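You operate a simulated robot arm through the tools that you are given. There is no shell and no other tool. Be economical: measure what you need, move in short steps, check, and stop when the job is done.

The job below is to be done with a simulated robot arm. You get a single attempt, and the scene is never put back.

TASK
Mix the wash tank to 2.0 % cleaner and make the station ready.
Fine: wash lid shut, source lever on WASH, return lever on TANK; leave the pump off.
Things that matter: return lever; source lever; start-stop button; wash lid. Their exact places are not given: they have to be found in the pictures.

The check looks at the end state, three seconds after you hand in, the way a careful person would. Anything else that was tipped, shoved, dropped, spilled or broken makes it a failure. A push-on lid holds only when it is set on centred and level and pressed home; a screw cap is set on level and turned clockwise until tight.

THE ROBOT
A 7-joint arm with a two-finger gripper, hanging from a carriage that runs on a rail from [-90.3, 0.3] to [197.7, -0.7] (x, y) and turns from -411 to 277 degrees about z. Base frame: it is fixed where the carriage stands at the start and does not move with it; the origin is on the floor, on the carriage's upright axis, x ahead of it, y to its left, z up. Lengths are in cm, angles in degrees, forces in N, time in s.
With the tool pointing down near the work surface it reaches from about 10 to 50 cm from the robot's upright axis, wherever it stands. Its first joint turns from -166.0 to 166.0 degrees. Places, roughly: return lever [50, -10, 80]; source lever [80, -10, 80]; start-stop button [80, 0, 60]; wash lid [80, -40, 110]. Payload 1.37 kg.
Tool frame: the origin (TCP) lies between the finger pads and is the grasp point; the fingertips stand 1.6 cm ahead of it; z points along the fingers, y is the line along which they close. The gripper opens to 9.2 cm. The gripper's body begins 7.4 cm behind the TCP.
Orientation is told as [roll, pitch, yaw] about the base's x, y, z axes, in that order, counted from this pose: with the fingers straight down and closing along the base's y, the tool's x points along the base's -x, its y along +y and its z along -z.

THE INTERFACE
- The arm moves only by the tool servo_tool. Its argument "series" is a list of rows, each a list of 7 numbers: the shift along the tool's x, y, z in mm, then the turn, a rotation vector about the tool's x, y, z in degrees, then the gripper command, from -1 (shut) to 1 (fully open), values between in proportion. In form: [[tx, ty, tz, wx, wy, wz, fingers], ...]. A call has 1 to 20 rows; each row shifts and turns the commanded pose from where the row before left it, along the tool's axes as they then stand. Each row takes 0.2 s and may step no farther than 5 cm and 8.6 degrees from the row before; otherwise, or with a gripper value out of range, the whole call is refused. Where a pose cannot be reached the arm comes as near as it can. A force on the tool above 50 N (or 10 N above the force at the start of the call, whichever is more), or a blocked arm, ends the call early, and 0.2 s more pass. The fingers move at their own pace and stop on an object; they squeeze with about 23 N. The grip force told is the motor's: it shows also when the fingers shut on nothing. Time passes only in rows, and 0.2 s behind the last, so rows that do not move let the fingers close. The reply holds the time, the measured pose of the TCP, the force on the tool along the base axes, the opening and the grip force, in the units named above and with some noise, with the torque about the TCP (base axes, N m) and any sound that the robot's microphone picked up.
- Cameras (640 x 400 px; columns grow to the right, rows downward): "scene" is now at [25.29, -1.17, 165.11]; the picture's right is [-0.21, -0.98, 0.00], its down [-0.91, 0.20, -0.36] and it looks along [0.35, -0.08, -0.93] (base axes); focal length 259 px, centre (320, 200). "wrist" rides on the gripper at [7.1, 1.9, -11.1] in the tool frame; the picture's right is [-0.26, 0.97, 0.00], its down [-0.78, -0.21, -0.59] and it looks along [-0.57, -0.15, 0.81] (tool axes); focal length 280 px, centre (320, 200).
- snapshot(camera): a new picture of that camera. The clock stands still meanwhile.
- raise_lower(by): slides the trunk up (or, below 0, down) by that many cm; the arm and the scene camera ride with it, the base frame stays. It gives what a move gives, with no picture.
- base_move(legs): drives the robot by 1 to 6 legs, each [ahead, left, turn to the left] in cm, cm and degrees, along the robot's own axes; the way and the turn of a leg run together, so that a leg with both is an arc; at most 150 cm and 180 degrees a leg. The arm and the cameras ride along, it lands a little off, and it stops where it bumps. It keeps to its track: a leg is cut to what the track allows. It gives what a move gives.
- turn_head(pan, tilt): turns the head with the scene camera to pan (to the left, within 155 degrees either way) and tilt (down, from -29 to 69), counted from straight ahead of the robot. It gives what a move gives.
- measure_at(camera, pixels): there is no depth. For up to 12 entries [column, row, z] of the newest picture of that camera ("zoom" is the newest enlarged one), the place [x, y] in the base frame at which the ray of that pixel passes the height z, good to about 0.3 cm. The clock stands still meanwhile.
- enlarge(camera, box): a new picture of the part [left, top, right, bottom] of that camera's present view, enlarged. The clock stands still meanwhile.
- sign_off(): hands the job in; it is judged then, once.

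Go step by step. Measure first, check grasps and placings, and put right what went wrong. The budget is 80 turns and 68 pictures, counting those below and the enlarged ones. Unless the task says otherwise, let go and move clear before handing in, and close with one line.

The tools are called after "Request:" as a command line: name --pt "numbers of a row" for each row, then --argument value for the rest, lists and objects as JSON in quotes. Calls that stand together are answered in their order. servo_tool: Moves the arm, as the interface text tells. Its arguments: {"type":"object","properties":{"series":{"type":"array","items":{"type":"array","items":{"type":"number"}}}},"required":["series"]} The other tools are called the same way: raise_lower (by) slides the trunk up or down; base_move (legs) drives the base; turn_head (pan, tilt) turns the head that bears the scene camera; snapshot (camera) takes a picture; measure_at (camera, pixels) gives the place at which the rays of pixels pass given heights; enlarge (camera, box) takes an enlarged picture of a part of a camera's view; sign_off () hands the job in.

At the start:

```text
clock: 0.0
tool_pos: [29.71, -3.37, 99.97]
tool_rot: [-0.1, 0.0, 0.0]
wrist_force: [-0.6, 0.9, 0.4]
moment: [0.02, 0.02, -0.06]
opening: 9.22
gripper_force: 0.0
trunk travel left (down, up): [-47.5, 18.5]
robot x, y, heading: [-0.21, 0.32, -0.0]
head pan, tilt: [-12.1, 68.8]
```

scene: 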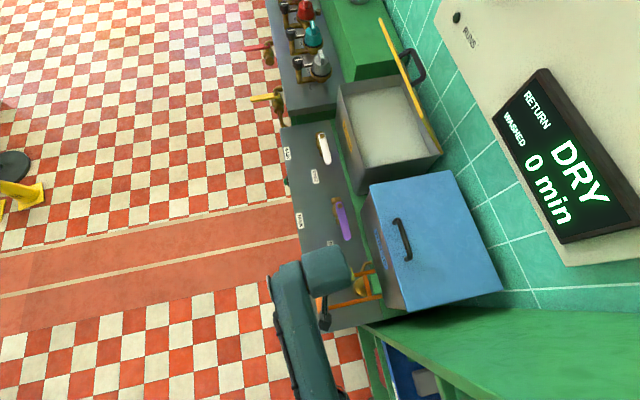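
wrist: 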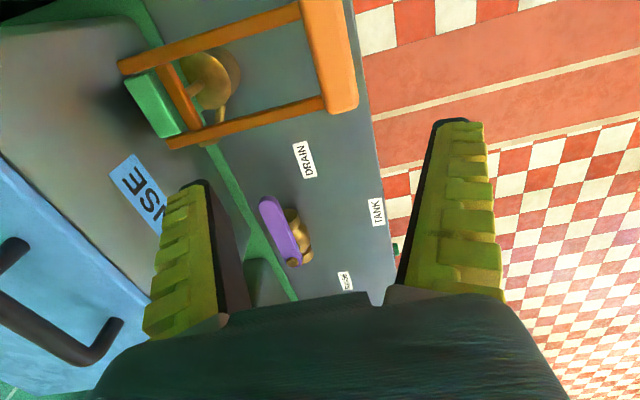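

The scene shows a bench to the right with purple and white levers, an open tank (about 390,120), a blue lidded tank, and a display. I'll look around more before acting.

Request:
turn_head --pan -45 --tilt 35

Request:
snapshot --camera "scene"

```text
clock: 1.0
tool_pos: [29.71, -3.26, 99.93]
tool_rot: [0.1, 0.0, -0.1]
wrist_force: [0.2, 0.0, 0.1]
moment: [0.01, -0.01, 0.0]
opening: 9.2
gripper_force: 0.0
trunk travel left (down, up): [-47.5, 18.5]
robot x, y, heading: [0.11, 0.28, -0.0]
head pan, tilt: [-45.0, 35.0]
```

```text
65 pictures are left
```

scene: 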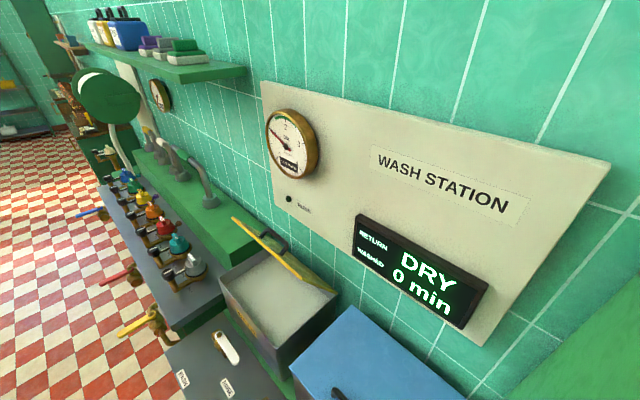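

Request:
enlarge --camera "scene" --box '[240, 70, 540, 257]'

Request:
enlarge --camera "scene" --box '[80, 200, 400, 400]'

Request:
enlarge --camera "scene" --box '[40, 0, 260, 137]'

```text
2.13 times, centred on (390, 164) of scene
```

zoom: 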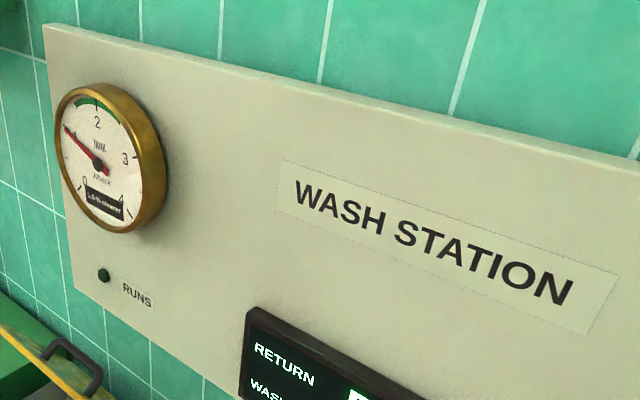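

```text
2.00 times, centred on (240, 300) of scene
```

zoom: 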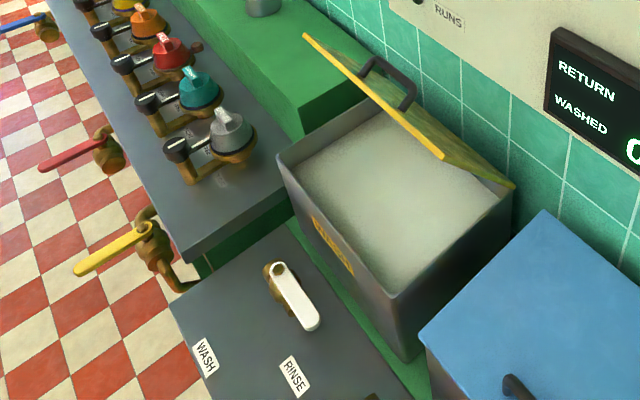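

```text
2.91 times, centred on (150, 68) of scene
```

zoom: 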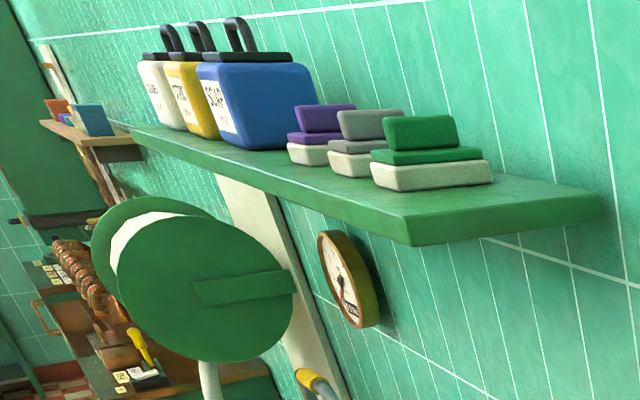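

The wash tank is open at (270,290) with its yellow-edged lid leaning back. A gauge at (290,140) reads about 1.3 %. I'll look closer at the gauge and the dosing taps from further along the rail.

Request:
base_move --legs '[[60, 0, 0]]'

Request:
turn_head --pan -85 --tilt 45

Request:
snapshot --camera "scene"

```text
clock: 4.4
tool_pos: [89.91, -3.51, 99.94]
tool_rot: [-0.1, 0.0, -0.1]
wrist_force: [0.5, -0.7, -0.8]
moment: [0.01, -0.02, 0.0]
opening: 9.19
gripper_force: 0.1
trunk travel left (down, up): [-47.5, 18.5]
robot x, y, heading: [60.14, -0.02, 0.2]
head pan, tilt: [-45.0, 35.0]
```

```text
clock: 5.5
tool_pos: [89.88, -3.47, 99.97]
tool_rot: [0.0, -0.1, 0.0]
wrist_force: [-0.1, -0.6, 0.5]
moment: [0.01, 0.01, 0.01]
opening: 9.17
gripper_force: 0.1
trunk travel left (down, up): [-47.5, 18.5]
robot x, y, heading: [60.27, -0.75, 0.2]
head pan, tilt: [-85.0, 45.0]
```

```text
61 pictures are left
```

scene: 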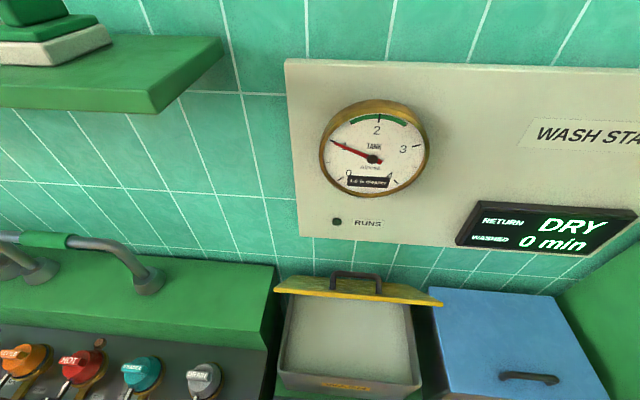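

Request:
enlarge --camera "scene" --box '[300, 90, 460, 190]'

Request:
turn_head --pan -85 --tilt 69

Request:
snapshot --camera "scene"

```text
4.00 times, centred on (380, 140) of scene
```

zoom: 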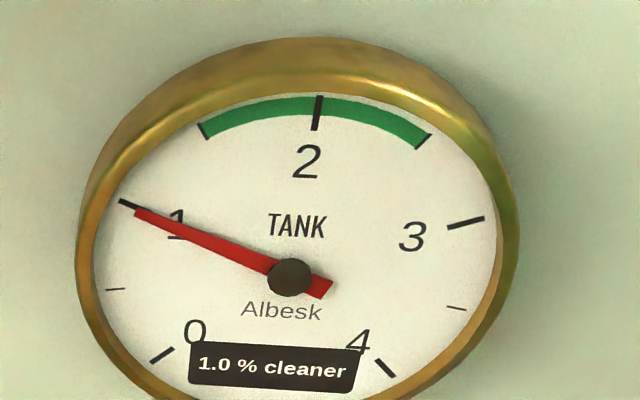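

```text
clock: 6.3
tool_pos: [89.84, -3.54, 100.09]
tool_rot: [0.0, 0.0, 0.0]
wrist_force: [0.0, 0.7, 0.1]
moment: [-0.02, 0.0, -0.02]
opening: 9.16
gripper_force: 0.2
trunk travel left (down, up): [-47.5, 18.5]
robot x, y, heading: [59.88, -0.17, -0.1]
head pan, tilt: [-85.0, 68.8]
```

```text
59 pictures are left
```

scene: 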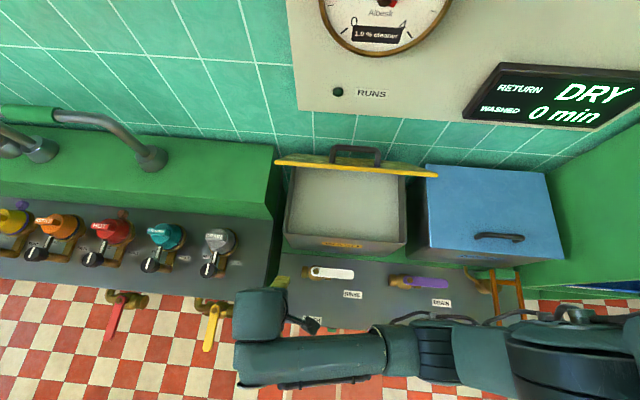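

Gauge confirmed: 1.0 % now, 2.0 % wanted. Next I need the cleaner source and dosing rule, so I'll enlarge the taps and levers and look around.

Request:
enlarge --camera "scene" --box '[0, 190, 260, 352]'

Request:
enlarge --camera "scene" --box '[260, 140, 580, 340]'

Request:
turn_head --pan -30 --tilt 35

Request:
snapshot --camera "scene"

Request:
turn_head --pan -140 --tilt 40

Request:
snapshot --camera "scene"

```text
2.46 times, centred on (130, 271) of scene
```

zoom: 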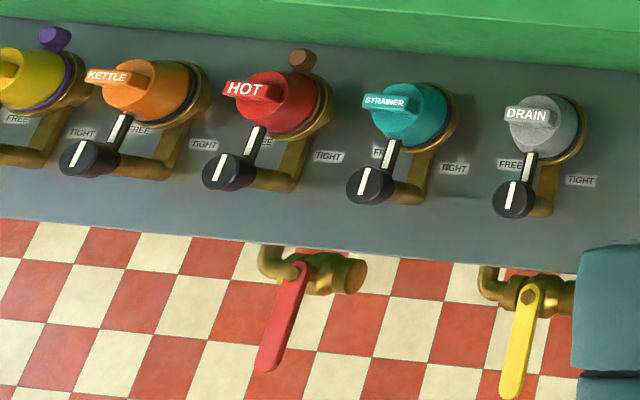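

```text
2.00 times, centred on (420, 240) of scene
```

zoom: 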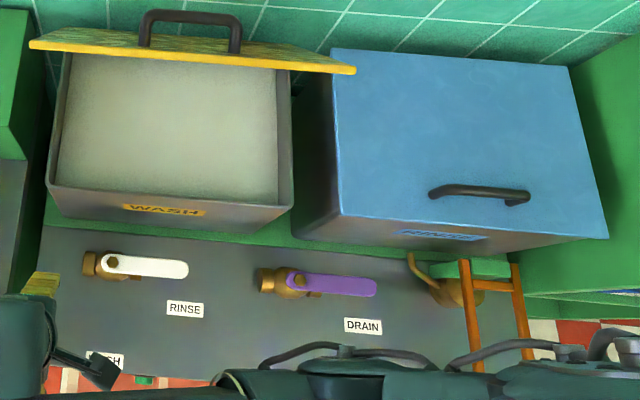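

```text
clock: 7.6
tool_pos: [89.91, -3.44, 99.94]
tool_rot: [0.0, 0.0, 0.0]
wrist_force: [-0.2, 0.7, -0.7]
moment: [0.01, 0.02, 0.01]
opening: 9.18
gripper_force: 0.0
trunk travel left (down, up): [-47.5, 18.5]
robot x, y, heading: [60.23, -0.3, -0.3]
head pan, tilt: [-30.0, 35.0]
```

```text
56 pictures are left
```

scene: 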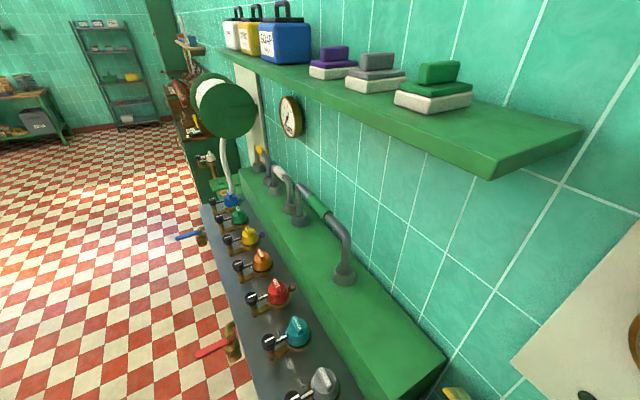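

```text
clock: 9.5
tool_pos: [89.84, -3.51, 100.11]
tool_rot: [0.0, 0.0, -0.1]
wrist_force: [-0.3, 0.5, 1.0]
moment: [0.02, 0.0, 0.01]
opening: 9.2
gripper_force: 0.0
trunk travel left (down, up): [-47.5, 18.5]
robot x, y, heading: [60.13, -0.01, 0.0]
head pan, tilt: [-140.0, 40.0]
```

```text
55 pictures are left
```

scene: 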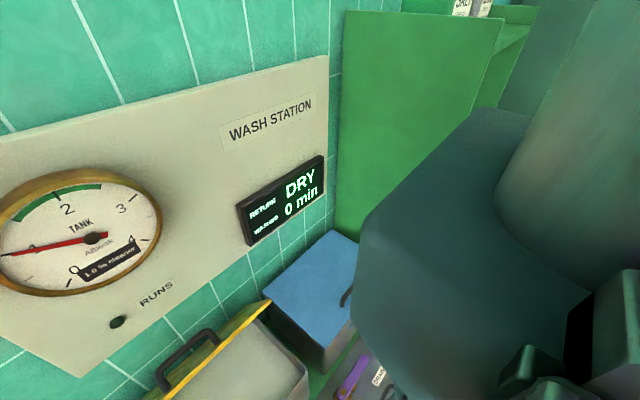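

Something with labels stands on the green shelf unit past the rinse tank (465,5). I'll drive back along the rail and look there.

Request:
base_move --legs '[[-90, 0, 0]]'

Request:
turn_head --pan -75 --tilt 30

Request:
snapshot --camera "scene"

Request:
turn_head --pan -75 --tilt 69

Request:
snapshot --camera "scene"

```text
clock: 14.2
tool_pos: [0.07, -3.03, 100.03]
tool_rot: [0.0, 0.0, 0.4]
wrist_force: [0.1, -0.4, 0.0]
moment: [0.0, 0.0, 0.02]
opening: 9.18
gripper_force: 0.0
trunk travel left (down, up): [-47.5, 18.5]
robot x, y, heading: [-29.79, 0.35, 0.5]
head pan, tilt: [-140.0, 40.0]
```

```text
clock: 15.6
tool_pos: [0.0, -2.95, 100.07]
tool_rot: [0.0, 0.0, 0.3]
wrist_force: [0.3, -1.0, -0.5]
moment: [0.0, -0.01, 0.01]
opening: 9.2
gripper_force: 0.0
trunk travel left (down, up): [-47.5, 18.5]
robot x, y, heading: [-29.73, 0.49, 0.4]
head pan, tilt: [-75.0, 30.0]
```

```text
54 pictures are left
```

scene: 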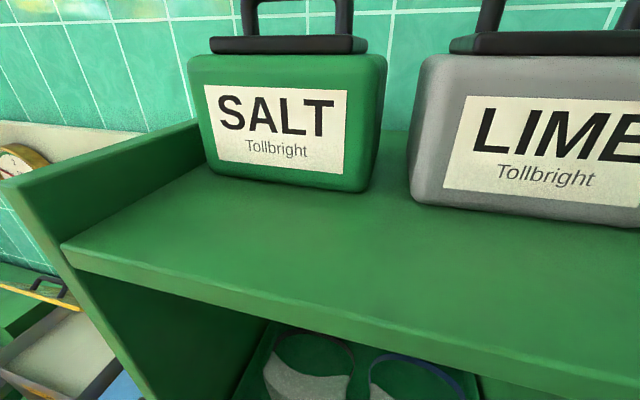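

```text
clock: 16.6
tool_pos: [0.04, -2.94, 100.01]
tool_rot: [0.0, 0.0, 0.3]
wrist_force: [0.8, -0.1, -0.4]
moment: [0.01, 0.03, -0.02]
opening: 9.2
gripper_force: 0.0
trunk travel left (down, up): [-47.5, 18.5]
robot x, y, heading: [-29.91, 0.34, 0.4]
head pan, tilt: [-75.0, 68.8]
```

```text
53 pictures are left
```

scene: 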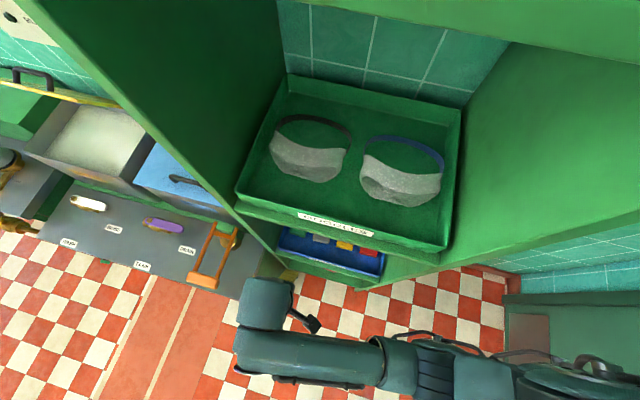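

The lower blue tray at (330,250) holds coloured blocks; I'll enlarge that and view the rest of the cabinet.

Request:
enlarge --camera "scene" --box '[250, 200, 410, 300]'

Request:
turn_head --pan -120 --tilt 40

Request:
snapshot --camera "scene"

Request:
turn_head --pan -40 --tilt 65

Request:
snapshot --camera "scene"

```text
4.00 times, centred on (330, 250) of scene
```

zoom: 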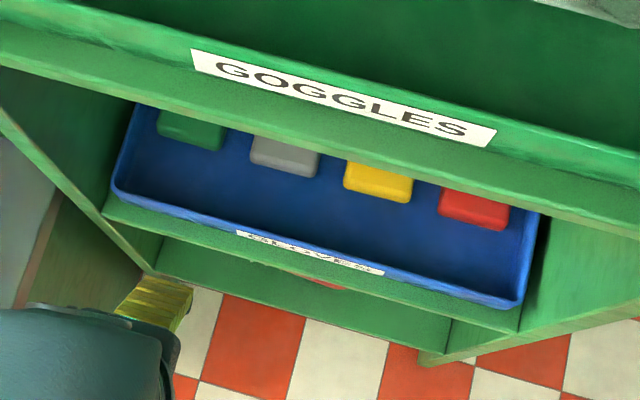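

```text
clock: 17.7
tool_pos: [0.08, -3.08, 100.01]
tool_rot: [-0.1, 0.0, 0.5]
wrist_force: [0.0, -0.2, -0.1]
moment: [0.01, 0.0, -0.04]
opening: 9.2
gripper_force: 0.0
trunk travel left (down, up): [-47.5, 18.5]
robot x, y, heading: [-29.57, -0.03, 0.5]
head pan, tilt: [-120.0, 40.0]
```

```text
51 pictures are left
```

scene: 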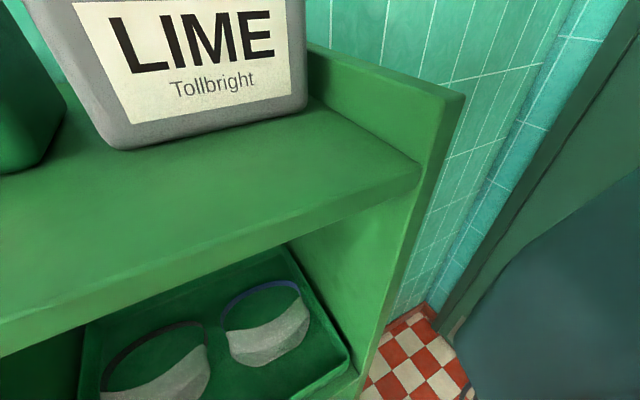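

```text
clock: 19.2
tool_pos: [0.06, -2.94, 100.03]
tool_rot: [0.0, 0.0, 0.4]
wrist_force: [-0.9, 0.2, 0.3]
moment: [-0.02, 0.0, -0.01]
opening: 9.22
gripper_force: 0.0
trunk travel left (down, up): [-47.5, 18.5]
robot x, y, heading: [-29.29, 0.35, 0.2]
head pan, tilt: [-40.0, 65.0]
```

```text
50 pictures are left
```

scene: 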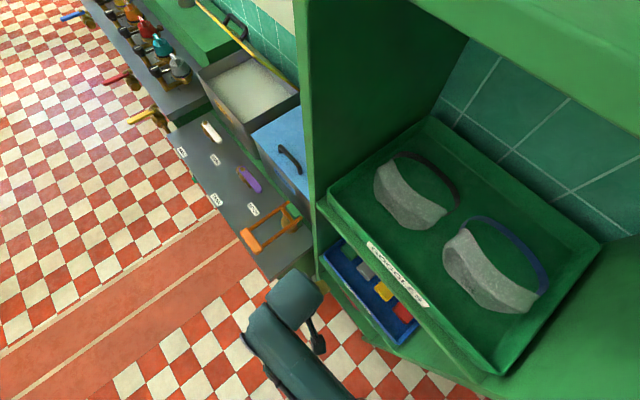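

No cleaner in this cabinet (salt, lime, goggles, gloves). I'll inspect the other end of the rail.

Request:
base_move --legs '[[150, 0, 0]]'

Request:
turn_head --pan -60 --tilt 30

Request:
snapshot --camera "scene"

Request:
turn_head --pan -90 --tilt 10

Request:
snapshot --camera "scene"

```text
clock: 26.7
tool_pos: [150.39, -3.15, 100.0]
tool_rot: [-0.1, -0.1, 1.1]
wrist_force: [-0.2, 0.0, -0.3]
moment: [-0.04, -0.01, 0.02]
opening: 9.2
gripper_force: 0.0
trunk travel left (down, up): [-47.5, 18.5]
robot x, y, heading: [120.7, -0.37, 0.8]
head pan, tilt: [-40.0, 65.0]
```

```text
clock: 27.7
tool_pos: [150.37, -3.13, 99.95]
tool_rot: [0.0, 0.0, 1.1]
wrist_force: [-0.8, -1.2, 0.4]
moment: [0.0, 0.01, -0.03]
opening: 9.23
gripper_force: 0.1
trunk travel left (down, up): [-47.5, 18.5]
robot x, y, heading: [120.31, -0.26, 1.0]
head pan, tilt: [-60.0, 30.0]
```

```text
49 pictures are left
```

scene: 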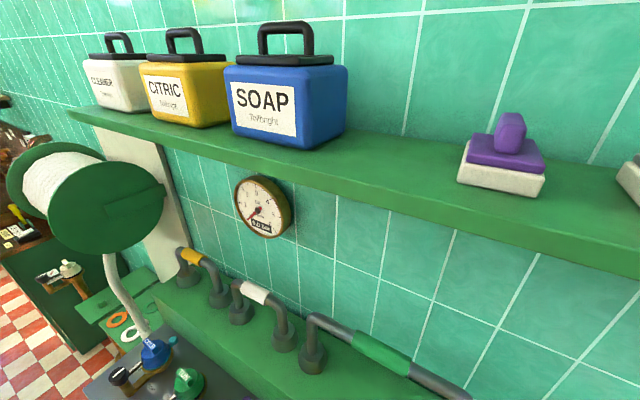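

```text
clock: 28.7
tool_pos: [150.51, -3.19, 100.02]
tool_rot: [0.0, 0.1, 1.2]
wrist_force: [-0.6, 0.9, 0.4]
moment: [-0.04, -0.01, 0.01]
opening: 9.19
gripper_force: 0.0
trunk travel left (down, up): [-47.5, 18.5]
robot x, y, heading: [120.88, -0.53, 1.3]
head pan, tilt: [-90.0, 10.0]
```

```text
48 pictures are left
```

scene: 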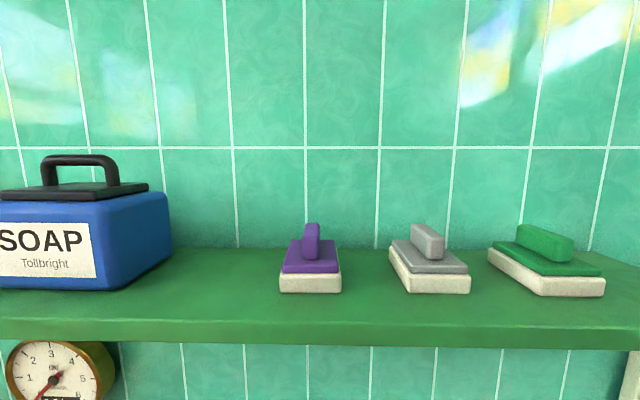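

A white canister labelled CLEANER sits at the far end of the shelf (110,80). I'll drive closer and look at it and the bench beyond.

Request:
base_move --legs '[[50, 0, 0]]'

Request:
turn_head --pan -90 --tilt 15

Request:
snapshot --camera "scene"

Request:
turn_head --pan -60 --tilt 60

Request:
snapshot --camera "scene"

```text
clock: 31.6
tool_pos: [200.18, -3.33, 99.92]
tool_rot: [0.0, 0.0, 1.1]
wrist_force: [-0.5, 0.4, 0.2]
moment: [0.01, 0.02, -0.02]
opening: 9.15
gripper_force: 0.1
trunk travel left (down, up): [-47.5, 18.5]
robot x, y, heading: [170.54, -0.61, 1.3]
head pan, tilt: [-90.0, 10.0]
```

```text
clock: 32.3
tool_pos: [200.31, -3.38, 100.1]
tool_rot: [-0.1, -0.1, 1.0]
wrist_force: [0.2, -0.2, 0.8]
moment: [-0.01, 0.05, 0.01]
opening: 9.2
gripper_force: 0.0
trunk travel left (down, up): [-47.5, 18.5]
robot x, y, heading: [170.66, -0.44, 0.8]
head pan, tilt: [-90.0, 15.0]
```

```text
47 pictures are left
```

scene: 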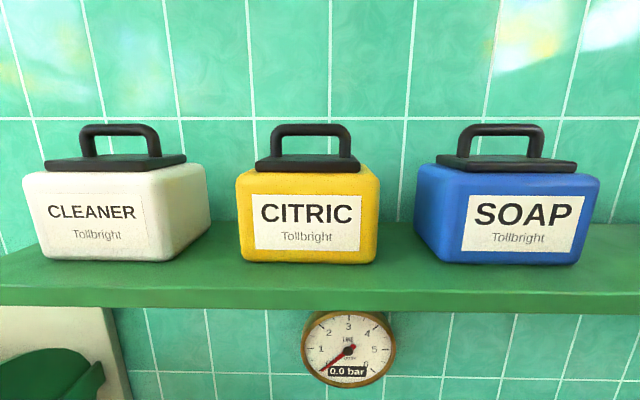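

```text
clock: 33.4
tool_pos: [200.32, -3.35, 100.03]
tool_rot: [0.1, 0.0, 1.0]
wrist_force: [0.4, 0.4, -0.4]
moment: [0.01, 0.01, 0.02]
opening: 9.21
gripper_force: 0.0
trunk travel left (down, up): [-47.5, 18.5]
robot x, y, heading: [170.54, -0.5, 1.1]
head pan, tilt: [-60.0, 60.0]
```

```text
46 pictures are left
```

scene: 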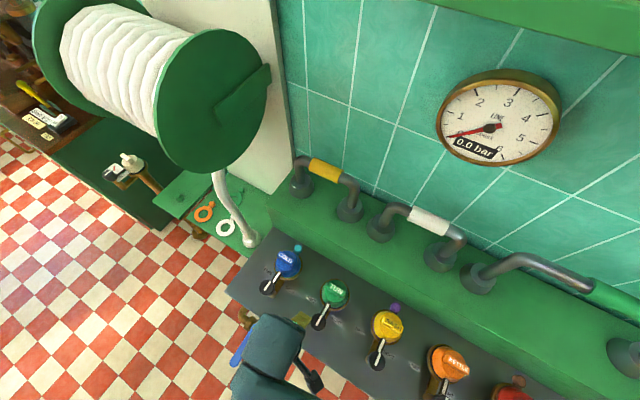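

There are unfamiliar items at (120,165) and (210,215); I'll go to the rail's end, look ahead and enlarge them.

Request:
base_move --legs '[[26, 0, 0]]'

Request:
turn_head --pan -40 --tilt 40

Request:
snapshot --camera "scene"

Request:
turn_head --pan -100 --tilt 60

Request:
snapshot --camera "scene"

```text
clock: 35.2
tool_pos: [226.03, -3.41, 99.83]
tool_rot: [0.0, 0.0, 1.1]
wrist_force: [0.4, 0.2, 0.2]
moment: [0.01, -0.03, -0.03]
opening: 9.18
gripper_force: 0.1
trunk travel left (down, up): [-47.5, 18.5]
robot x, y, heading: [196.6, -0.63, 1.2]
head pan, tilt: [-60.0, 60.0]
```

```text
clock: 36.1
tool_pos: [226.11, -3.48, 100.04]
tool_rot: [0.0, 0.0, 1.1]
wrist_force: [0.4, -0.5, -0.4]
moment: [0.0, -0.02, -0.02]
opening: 9.2
gripper_force: 0.0
trunk travel left (down, up): [-47.5, 18.5]
robot x, y, heading: [196.31, -0.55, 0.9]
head pan, tilt: [-40.0, 40.0]
```

```text
45 pictures are left
```

scene: 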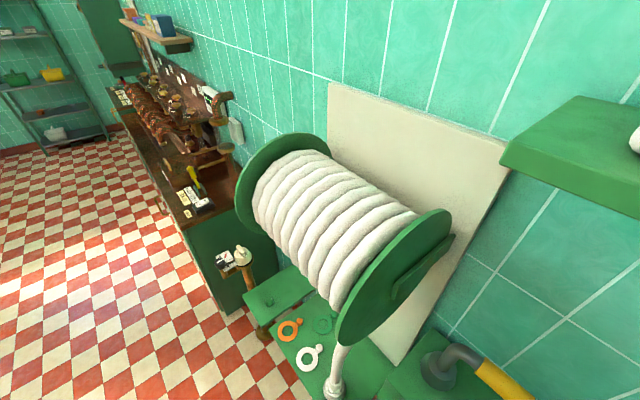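

```text
clock: 37.4
tool_pos: [226.16, -3.48, 100.06]
tool_rot: [0.1, -0.1, 1.1]
wrist_force: [0.1, -0.5, -0.1]
moment: [0.02, 0.0, 0.0]
opening: 9.21
gripper_force: 0.1
trunk travel left (down, up): [-47.5, 18.5]
robot x, y, heading: [196.41, -0.92, 1.2]
head pan, tilt: [-100.0, 60.0]
```

```text
44 pictures are left
```

scene: 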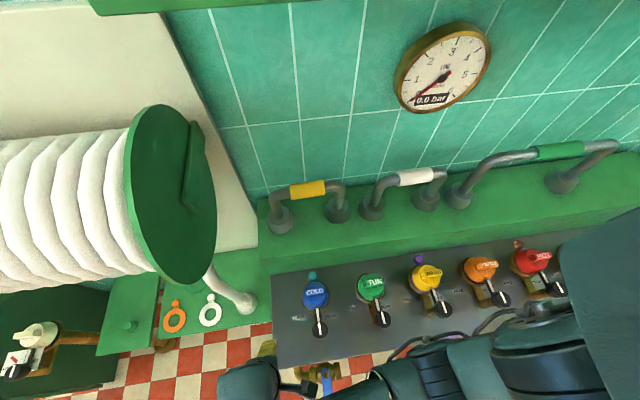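

The CLEANER canister is one candidate; other possibility is dosing by pump. I'll return to the station and inspect lever states and front panel.

Request:
base_move --legs '[[-146, 0, 0]]'

Request:
turn_head --pan -125 --tilt 60

Request:
snapshot --camera "scene"

Request:
snapshot --camera "wrist"

```text
clock: 44.6
tool_pos: [80.84, -3.05, 100.02]
tool_rot: [-0.1, 0.0, 0.7]
wrist_force: [0.2, -0.6, 0.1]
moment: [0.0, 0.01, 0.0]
opening: 9.2
gripper_force: 0.1
trunk travel left (down, up): [-47.5, 18.5]
robot x, y, heading: [51.03, -0.35, 0.7]
head pan, tilt: [-100.0, 60.0]
```

```text
clock: 45.5
tool_pos: [80.88, -3.14, 99.96]
tool_rot: [0.0, 0.0, 0.7]
wrist_force: [0.8, 0.0, 0.6]
moment: [0.02, 0.02, 0.0]
opening: 9.2
gripper_force: 0.1
trunk travel left (down, up): [-47.5, 18.5]
robot x, y, heading: [51.21, -0.03, 0.8]
head pan, tilt: [-125.0, 60.0]
```

```text
43 pictures are left
```

scene: 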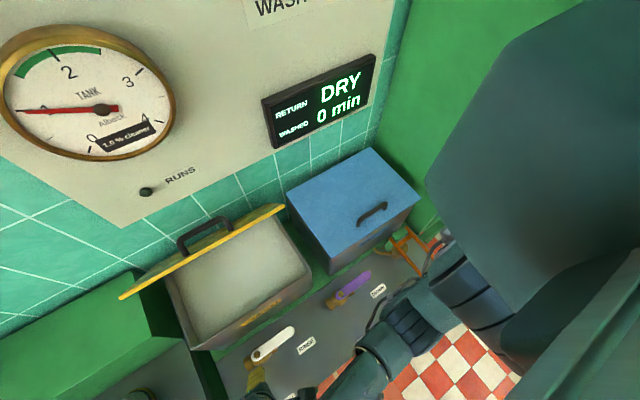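

```text
42 pictures are left
```

wrist: 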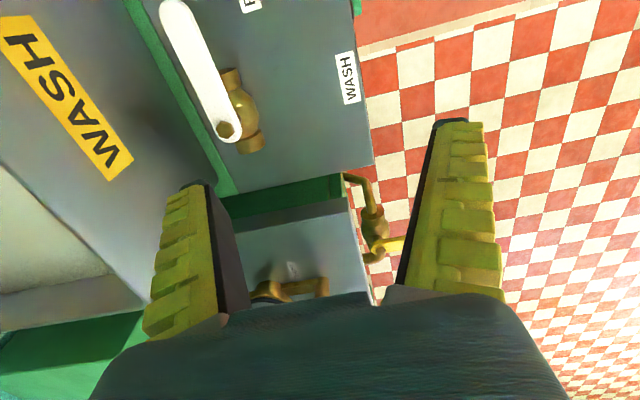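

Source lever (white, pivot at wrist px (228,130)) points to RINSE, return lever (purple) points to DRAIN; both need turning. Before handling the cleaner, I'll look behind the robot for instructions or other dosing gear.

Request:
turn_head --pan 90 --tilt 25

Request:
snapshot --camera "scene"

Request:
turn_head --pan -90 --tilt 60

Request:
snapshot --camera "scene"

```text
clock: 48.6
tool_pos: [80.77, -3.04, 100.05]
tool_rot: [0.1, 0.0, 0.7]
wrist_force: [-0.2, 0.8, 0.8]
moment: [0.01, 0.01, 0.0]
opening: 9.18
gripper_force: 0.0
trunk travel left (down, up): [-47.5, 18.5]
robot x, y, heading: [51.19, -0.24, 0.7]
head pan, tilt: [90.0, 25.0]
```

```text
41 pictures are left
```

scene: 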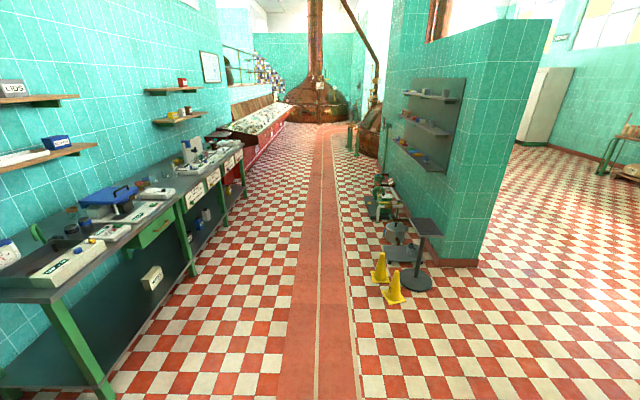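

```text
clock: 51.3
tool_pos: [80.84, -3.12, 99.93]
tool_rot: [0.0, 0.0, 0.7]
wrist_force: [0.3, -0.6, -0.4]
moment: [0.02, -0.02, -0.02]
opening: 9.17
gripper_force: 0.0
trunk travel left (down, up): [-47.5, 18.5]
robot x, y, heading: [51.25, -0.19, 0.5]
head pan, tilt: [-90.0, 60.0]
```

```text
40 pictures are left
```

scene: 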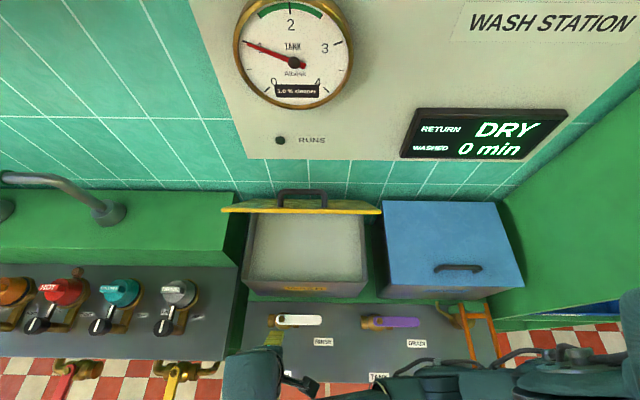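

The room behind offers nothing labelled as cleaner, so the CLEANER canister must be used. I'll drive there and triangulate it with two trunk heights.

Request:
base_move --legs '[[132, 0, 0]]'

Request:
turn_head --pan -90 --tilt 15

Request:
snapshot --camera "scene"

Request:
measure_at --camera "scene" --pixels '[[320, 200, 150], [320, 200, 140], [320, 300, 140], [320, 300, 130]]'

```text
clock: 57.9
tool_pos: [213.04, -3.16, 99.96]
tool_rot: [0.0, 0.0, 1.4]
wrist_force: [0.5, -0.4, -0.7]
moment: [-0.01, 0.0, 0.0]
opening: 9.18
gripper_force: 0.0
trunk travel left (down, up): [-47.5, 18.5]
robot x, y, heading: [183.14, -0.83, 1.5]
head pan, tilt: [-90.0, 60.0]
```

```text
clock: 59.0
tool_pos: [213.15, -3.39, 100.01]
tool_rot: [0.0, 0.0, 1.4]
wrist_force: [-0.2, -0.4, -0.1]
moment: [0.02, -0.01, 0.0]
opening: 9.2
gripper_force: 0.1
trunk travel left (down, up): [-47.5, 18.5]
robot x, y, heading: [183.52, -0.21, 1.4]
head pan, tilt: [-90.0, 15.0]
```

```text
39 pictures are left
```

scene: 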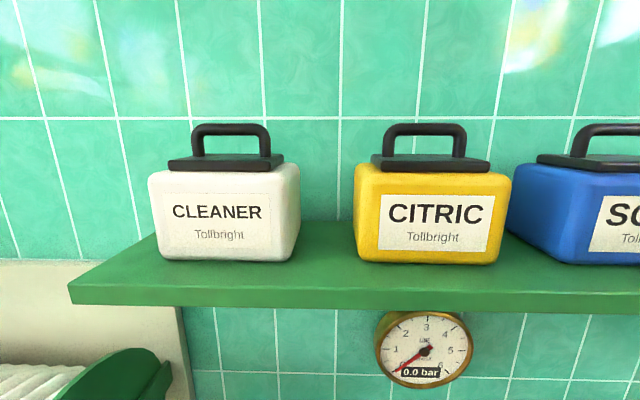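

```text
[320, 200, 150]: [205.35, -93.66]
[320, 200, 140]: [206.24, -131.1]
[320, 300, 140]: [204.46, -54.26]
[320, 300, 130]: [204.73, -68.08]
```

The canister CLEANER spans about columns 150–300, rows 125–262. I'll shift the trunk for a second view to triangulate.

Request:
raise_lower --by 18

Request:
turn_head --pan -85 --tilt 40

Request:
snapshot --camera "scene"

Request:
measure_at --camera "scene" --pixels '[[320, 200, 150], [320, 200, 140], [200, 200, 140]]'

```text
clock: 61.0
tool_pos: [213.04, -3.32, 117.97]
tool_rot: [0.1, 0.0, 1.4]
wrist_force: [0.9, 0.3, 0.1]
moment: [-0.02, -0.01, -0.02]
opening: 9.15
gripper_force: 0.1
trunk travel left (down, up): [-65.5, 0.5]
robot x, y, heading: [183.5, -0.52, 1.3]
head pan, tilt: [-90.0, 15.0]
```

```text
clock: 61.9
tool_pos: [212.95, -3.33, 117.92]
tool_rot: [-0.1, 0.0, 1.5]
wrist_force: [-0.2, -0.7, -0.3]
moment: [0.0, -0.01, 0.01]
opening: 9.17
gripper_force: 0.0
trunk travel left (down, up): [-65.5, 0.5]
robot x, y, heading: [183.62, -0.41, 1.5]
head pan, tilt: [-85.0, 40.0]
```

```text
38 pictures are left
```

scene: 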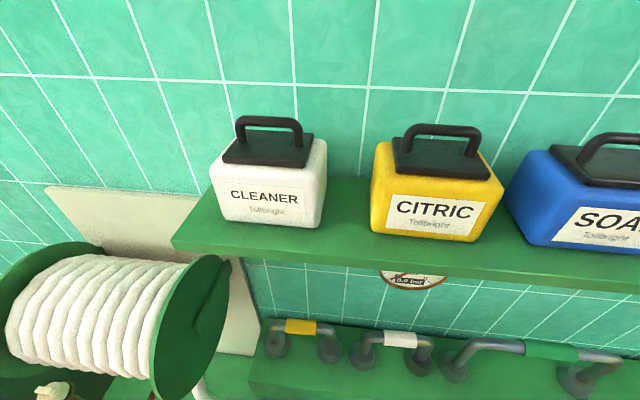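

```text
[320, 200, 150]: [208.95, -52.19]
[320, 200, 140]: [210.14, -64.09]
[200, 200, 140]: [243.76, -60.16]
```

I'll compute the canister's position by matching rays; taking measurements in this view for bottom front-left/right corners, handle ends.

Request:
measure_at --camera "scene" --pixels '[[223, 218, 150], [223, 218, 140], [223, 218, 130], [318, 227, 150], [318, 227, 140], [268, 120, 160], [268, 120, 170], [223, 160, 160], [223, 160, 150], [310, 165, 160], [310, 165, 150]]'

Request:
turn_head --pan -85 --tilt 15

Request:
raise_lower --by -30

Request:
snapshot --camera "scene"

```text
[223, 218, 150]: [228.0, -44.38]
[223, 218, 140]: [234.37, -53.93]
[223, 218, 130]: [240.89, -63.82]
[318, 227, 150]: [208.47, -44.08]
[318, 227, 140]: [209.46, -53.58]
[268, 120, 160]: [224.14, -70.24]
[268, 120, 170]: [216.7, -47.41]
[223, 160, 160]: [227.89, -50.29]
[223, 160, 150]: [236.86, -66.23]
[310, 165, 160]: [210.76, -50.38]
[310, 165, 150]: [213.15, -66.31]
```

```text
clock: 62.8
tool_pos: [213.03, -3.21, 118.02]
tool_rot: [-0.1, 0.1, 1.4]
wrist_force: [0.2, -0.7, -0.2]
moment: [0.02, 0.0, 0.01]
opening: 9.18
gripper_force: 0.1
trunk travel left (down, up): [-65.5, 0.5]
robot x, y, heading: [183.43, -0.2, 1.6]
head pan, tilt: [-85.0, 15.0]
```

```text
clock: 65.2
tool_pos: [213.48, -3.38, 91.73]
tool_rot: [-0.5, -0.9, 1.1]
wrist_force: [0.4, 0.0, 3.2]
moment: [-0.2, 0.01, -0.02]
opening: 9.2
gripper_force: 0.1
trunk travel left (down, up): [-38.6, 27.4]
robot x, y, heading: [183.52, -0.61, 1.5]
head pan, tilt: [-85.0, 15.0]
stopped: the force on the tool passed its limit at 64 N (the readings are from after the stop); the commanded pose is now the measured one
```

```text
37 pictures are left
```

scene: 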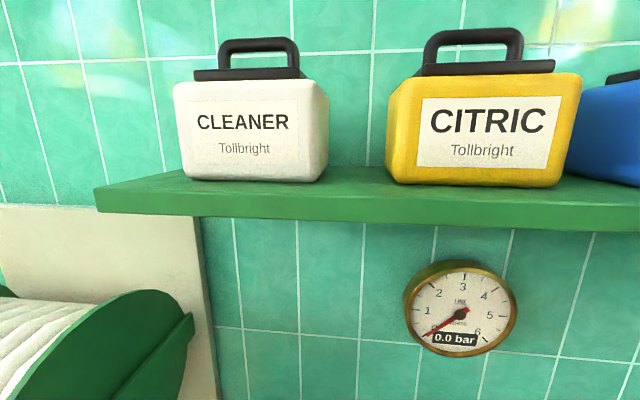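

The trunk lowering bumped something (64 N) under the gripper around (213,-3). I'll raise at once and look at what was touched.

Request:
raise_lower --by 10

Request:
snapshot --camera "wrist"

Request:
measure_at --camera "scene" --pixels '[[190, 177, 150], [190, 177, 140], [190, 177, 130]]'

Request:
turn_head --pan -60 --tilt 68

Request:
snapshot --camera "scene"

```text
clock: 66.5
tool_pos: [213.42, -3.35, 101.78]
tool_rot: [-0.4, -0.8, 1.2]
wrist_force: [0.1, -0.1, 0.7]
moment: [0.02, -0.02, 0.01]
opening: 9.17
gripper_force: 0.1
trunk travel left (down, up): [-48.6, 17.4]
robot x, y, heading: [183.45, -0.88, 1.4]
head pan, tilt: [-85.0, 15.0]
```

```text
36 pictures are left
```

wrist: 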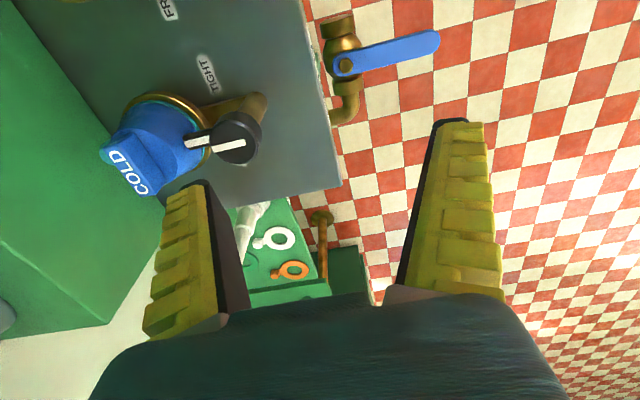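

```text
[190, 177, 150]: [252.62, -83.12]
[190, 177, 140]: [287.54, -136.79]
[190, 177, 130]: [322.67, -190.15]
```

```text
clock: 67.8
tool_pos: [213.48, -3.42, 101.83]
tool_rot: [-0.4, -0.9, 1.1]
wrist_force: [0.3, 1.5, 0.1]
moment: [-0.02, 0.01, -0.06]
opening: 9.19
gripper_force: 0.1
trunk travel left (down, up): [-48.6, 17.4]
robot x, y, heading: [183.51, -0.47, 1.4]
head pan, tilt: [-60.0, 68.0]
```

```text
35 pictures are left
```

scene: 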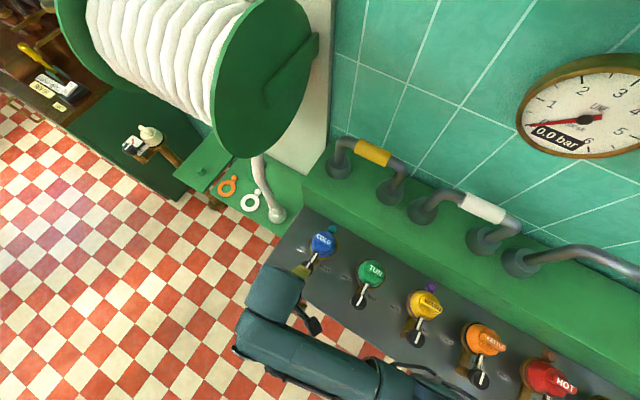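

Nothing looks changed: the COLD knob I grazed still stands like its neighbours. The canister triangulates to x≈207–222, front y≈-36, bottom z≈158, handle top z≈173. I'll raise the trunk and test how high the arm gets.

Request:
raise_lower --by 17

Request:
servo_tool --pt "0 0 -40 0 0 0 1" --pt "0 0 -40 0 0 0 1" --pt "0 0 -40 0 0 0 1" --pt "0 0 -40 0 0 0 1" --pt "0 0 -40 0 0 0 1" --pt "0 0 -40 0 0 0 1" --pt "0 0 -40 0 0 0 1" --pt "0 0 -40 0 0 0 1" --pt "0 0 -40 0 0 0 1" --pt "0 0 -40 0 0 0 1" --pt "0 0 -40 0 0 0 1" --pt "0 0 -40 0 0 0 1"

```text
clock: 69.7
tool_pos: [213.44, -3.33, 118.9]
tool_rot: [-0.4, -0.8, 1.1]
wrist_force: [-0.5, -0.1, 0.0]
moment: [-0.01, 0.02, -0.04]
opening: 9.21
gripper_force: 0.0
trunk travel left (down, up): [-65.6, 0.4]
robot x, y, heading: [183.27, -0.77, 1.2]
head pan, tilt: [-60.0, 68.0]
```

```text
clock: 72.3
tool_pos: [213.27, -3.28, 130.54]
tool_rot: [-0.5, -1.0, 1.1]
wrist_force: [0.2, -0.3, 0.3]
moment: [0.0, 0.01, 0.0]
opening: 9.19
gripper_force: 0.1
out of reach, approached as far as the arm can: row 4, 5, 6, 7, 8, 9, 10, 11, 12
trunk travel left (down, up): [-65.6, 0.4]
robot x, y, heading: [183.36, -0.46, 1.2]
head pan, tilt: [-60.0, 68.0]
```

Tool-down tops out at z≈130, so the shelf canister (handle at 172) looks out of reach for handling — probably scenery. I'll inspect the orange-framed brass device by the rinse tank and the station's front panel for a dosing mechanism.

Request:
base_move --legs '[[-150, 0, 0], [-25, 0, 0]]'

Request:
turn_head --pan -50 --tilt 65

Request:
enlarge --camera "scene" --box '[160, 100, 480, 300]'

Request:
snapshot --camera "wrist"

```text
clock: 81.2
tool_pos: [37.8, -2.36, 130.63]
tool_rot: [-0.3, -1.0, 1.6]
wrist_force: [0.1, -1.2, -0.2]
moment: [-0.01, -0.01, 0.01]
opening: 9.15
gripper_force: 0.1
trunk travel left (down, up): [-65.6, 0.4]
robot x, y, heading: [7.97, -0.38, 2.0]
head pan, tilt: [-60.0, 68.0]
```

```text
clock: 81.9
tool_pos: [37.73, -2.39, 130.51]
tool_rot: [-0.4, -1.0, 1.7]
wrist_force: [-0.1, 0.2, 0.1]
moment: [-0.02, 0.02, -0.01]
opening: 9.2
gripper_force: 0.1
trunk travel left (down, up): [-65.6, 0.4]
robot x, y, heading: [8.02, 0.25, 1.8]
head pan, tilt: [-50.0, 65.0]
```

```text
2.00 times, centred on (320, 200) of scene
```

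zoom: 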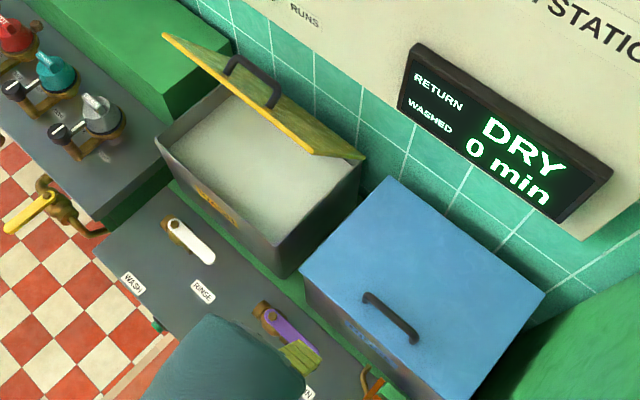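

```text
33 pictures are left
```

wrist: 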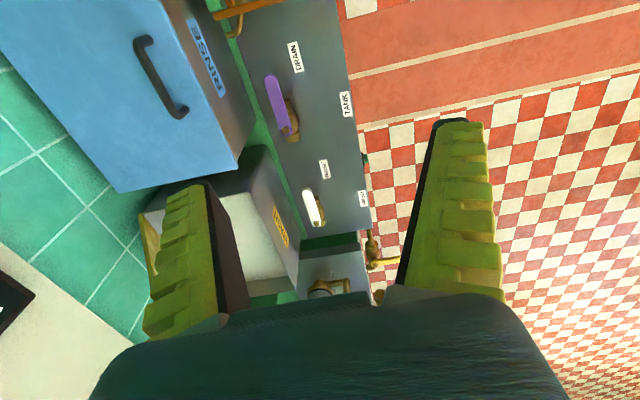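

The arm hides the orange-framed device, so I'll drive further back and look at it and the front face.

Request:
base_move --legs '[[-35, 0, 0]]'

Request:
enlarge --camera "scene" --box '[120, 80, 360, 230]'

Request:
enlarge --camera "wrist" --box '[160, 0, 400, 150]'

```text
clock: 84.2
tool_pos: [2.83, -2.17, 130.5]
tool_rot: [-0.4, -1.1, 1.8]
wrist_force: [-0.1, -0.3, 0.0]
moment: [0.02, 0.02, 0.01]
opening: 9.2
gripper_force: 0.0
trunk travel left (down, up): [-65.6, 0.4]
robot x, y, heading: [-27.63, 0.25, 2.1]
head pan, tilt: [-50.0, 65.0]
```

```text
2.67 times, centred on (240, 155) of scene
```

zoom: 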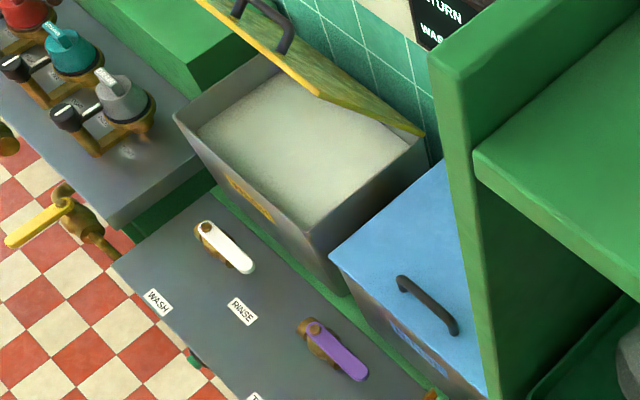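

```text
2.67 times, centred on (280, 75) of wrist
```

zoom: 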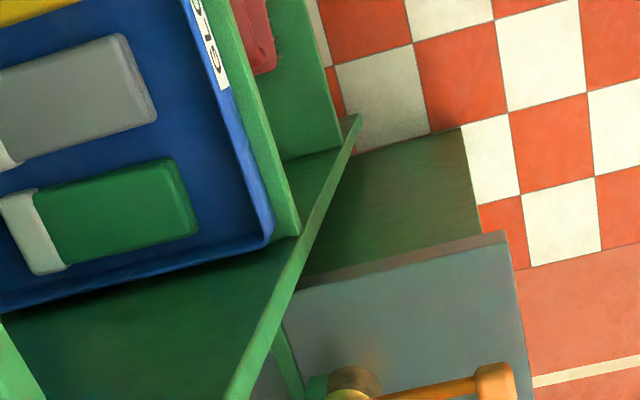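

I'll drive so the wrist camera sees the orange frame.

Request:
base_move --legs '[[20, 0, 0]]'

Request:
enlarge --camera "wrist" --box '[140, 0, 400, 162]'

Request:
turn_head --pan -20 --tilt 60

Request:
snapshot --camera "scene"

```text
clock: 85.8
tool_pos: [22.61, -2.35, 130.66]
tool_rot: [-0.4, -0.9, 1.6]
wrist_force: [0.6, 0.1, -0.3]
moment: [0.0, 0.01, 0.02]
opening: 9.17
gripper_force: 0.1
trunk travel left (down, up): [-65.6, 0.4]
robot x, y, heading: [-7.14, -0.08, 2.2]
head pan, tilt: [-50.0, 65.0]
```

```text
2.46 times, centred on (270, 81) of wrist
```

zoom: 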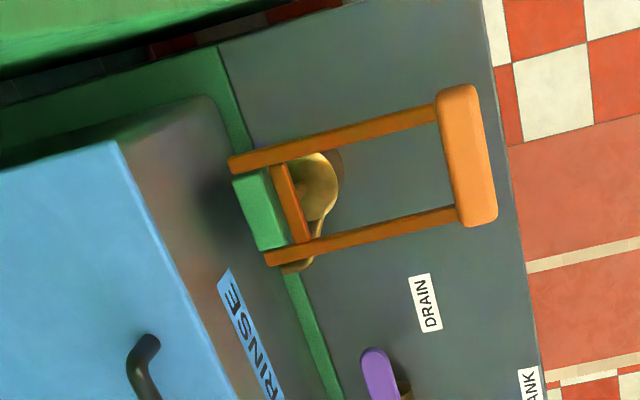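

```text
clock: 86.7
tool_pos: [22.65, -2.23, 130.68]
tool_rot: [-0.5, -0.9, 1.8]
wrist_force: [-0.7, -0.8, 0.6]
moment: [0.02, 0.0, 0.0]
opening: 9.18
gripper_force: 0.0
trunk travel left (down, up): [-65.6, 0.4]
robot x, y, heading: [-7.18, -0.36, 2.0]
head pan, tilt: [-20.0, 60.0]
```

```text
29 pictures are left
```

scene: 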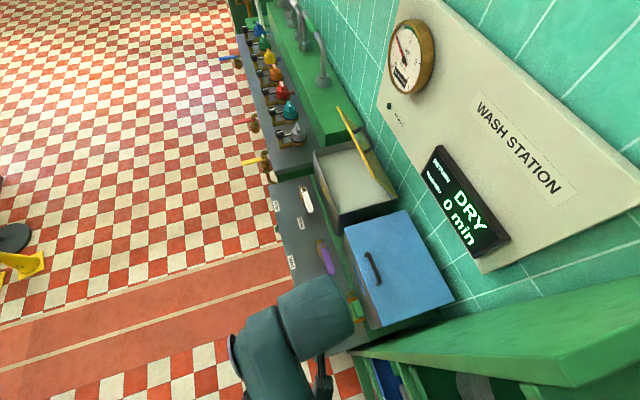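

The orange frame is a bail handle hinged on a green block over a brass piston — it looks like a hand dosing pump. I'll measure its bar and get a side view for its height.

Request:
measure_at --camera "zoom" --pixels '[[466, 155, 80], [466, 155, 90], [466, 155, 100], [260, 210, 80], [260, 210, 90], [245, 165, 80], [275, 257, 80]]'

Request:
raise_lower --by -20

Request:
enlarge --camera "wrist" --box '[140, 0, 400, 162]'

```text
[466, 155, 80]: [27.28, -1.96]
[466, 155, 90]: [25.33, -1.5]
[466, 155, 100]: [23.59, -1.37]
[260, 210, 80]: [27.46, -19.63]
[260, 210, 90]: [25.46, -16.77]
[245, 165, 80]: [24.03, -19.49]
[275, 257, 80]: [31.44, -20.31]
```

```text
clock: 88.9
tool_pos: [22.62, -2.28, 110.61]
tool_rot: [-0.5, -1.0, 1.6]
wrist_force: [-0.3, -0.6, -0.2]
moment: [-0.03, 0.0, -0.01]
opening: 9.18
gripper_force: 0.0
trunk travel left (down, up): [-45.6, 20.4]
robot x, y, heading: [-7.79, 0.29, 2.0]
head pan, tilt: [-20.0, 60.0]
```

```text
2.46 times, centred on (270, 81) of wrist
```

zoom: 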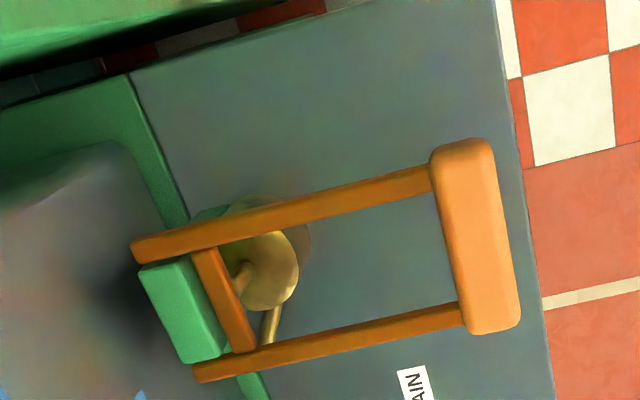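

Request:
measure_at --camera "zoom" --pixels '[[475, 237, 80], [475, 237, 90], [475, 237, 100], [180, 310, 80], [180, 310, 90], [268, 268, 75], [268, 268, 85], [470, 150, 85], [490, 325, 85]]'

Request:
base_move --legs '[[30, 0, 0]]'

Request:
turn_head --pan -120 --tilt 60

Request:
snapshot --camera "scene"

```text
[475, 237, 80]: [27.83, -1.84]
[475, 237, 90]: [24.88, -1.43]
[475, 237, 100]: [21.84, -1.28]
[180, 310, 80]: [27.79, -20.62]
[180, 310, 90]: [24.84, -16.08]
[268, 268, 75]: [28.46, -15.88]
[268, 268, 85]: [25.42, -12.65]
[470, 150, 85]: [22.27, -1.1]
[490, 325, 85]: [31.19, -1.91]
```

```text
clock: 90.9
tool_pos: [52.64, -2.56, 110.6]
tool_rot: [-0.4, -1.0, 1.7]
wrist_force: [0.1, -0.1, 0.2]
moment: [0.01, -0.02, -0.02]
opening: 9.17
gripper_force: 0.0
trunk travel left (down, up): [-45.6, 20.4]
robot x, y, heading: [22.79, -0.47, 1.9]
head pan, tilt: [-20.0, 60.0]
```

```text
clock: 92.7
tool_pos: [52.6, -2.43, 110.72]
tool_rot: [-0.5, -1.1, 1.7]
wrist_force: [0.1, -0.1, 0.8]
moment: [0.02, 0.03, 0.02]
opening: 9.18
gripper_force: 0.0
trunk travel left (down, up): [-45.6, 20.4]
robot x, y, heading: [22.61, -0.21, 2.0]
head pan, tilt: [-120.0, 60.0]
```

```text
27 pictures are left
```

scene: 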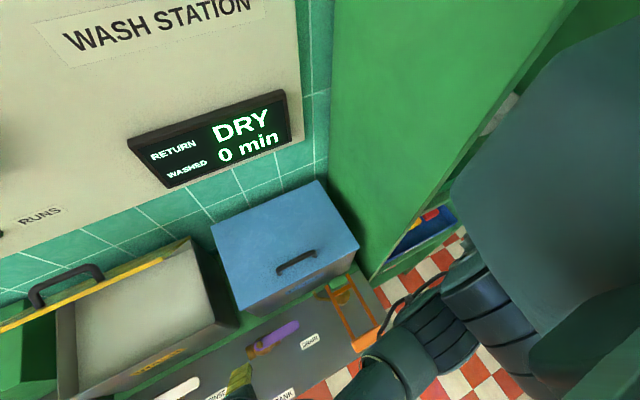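

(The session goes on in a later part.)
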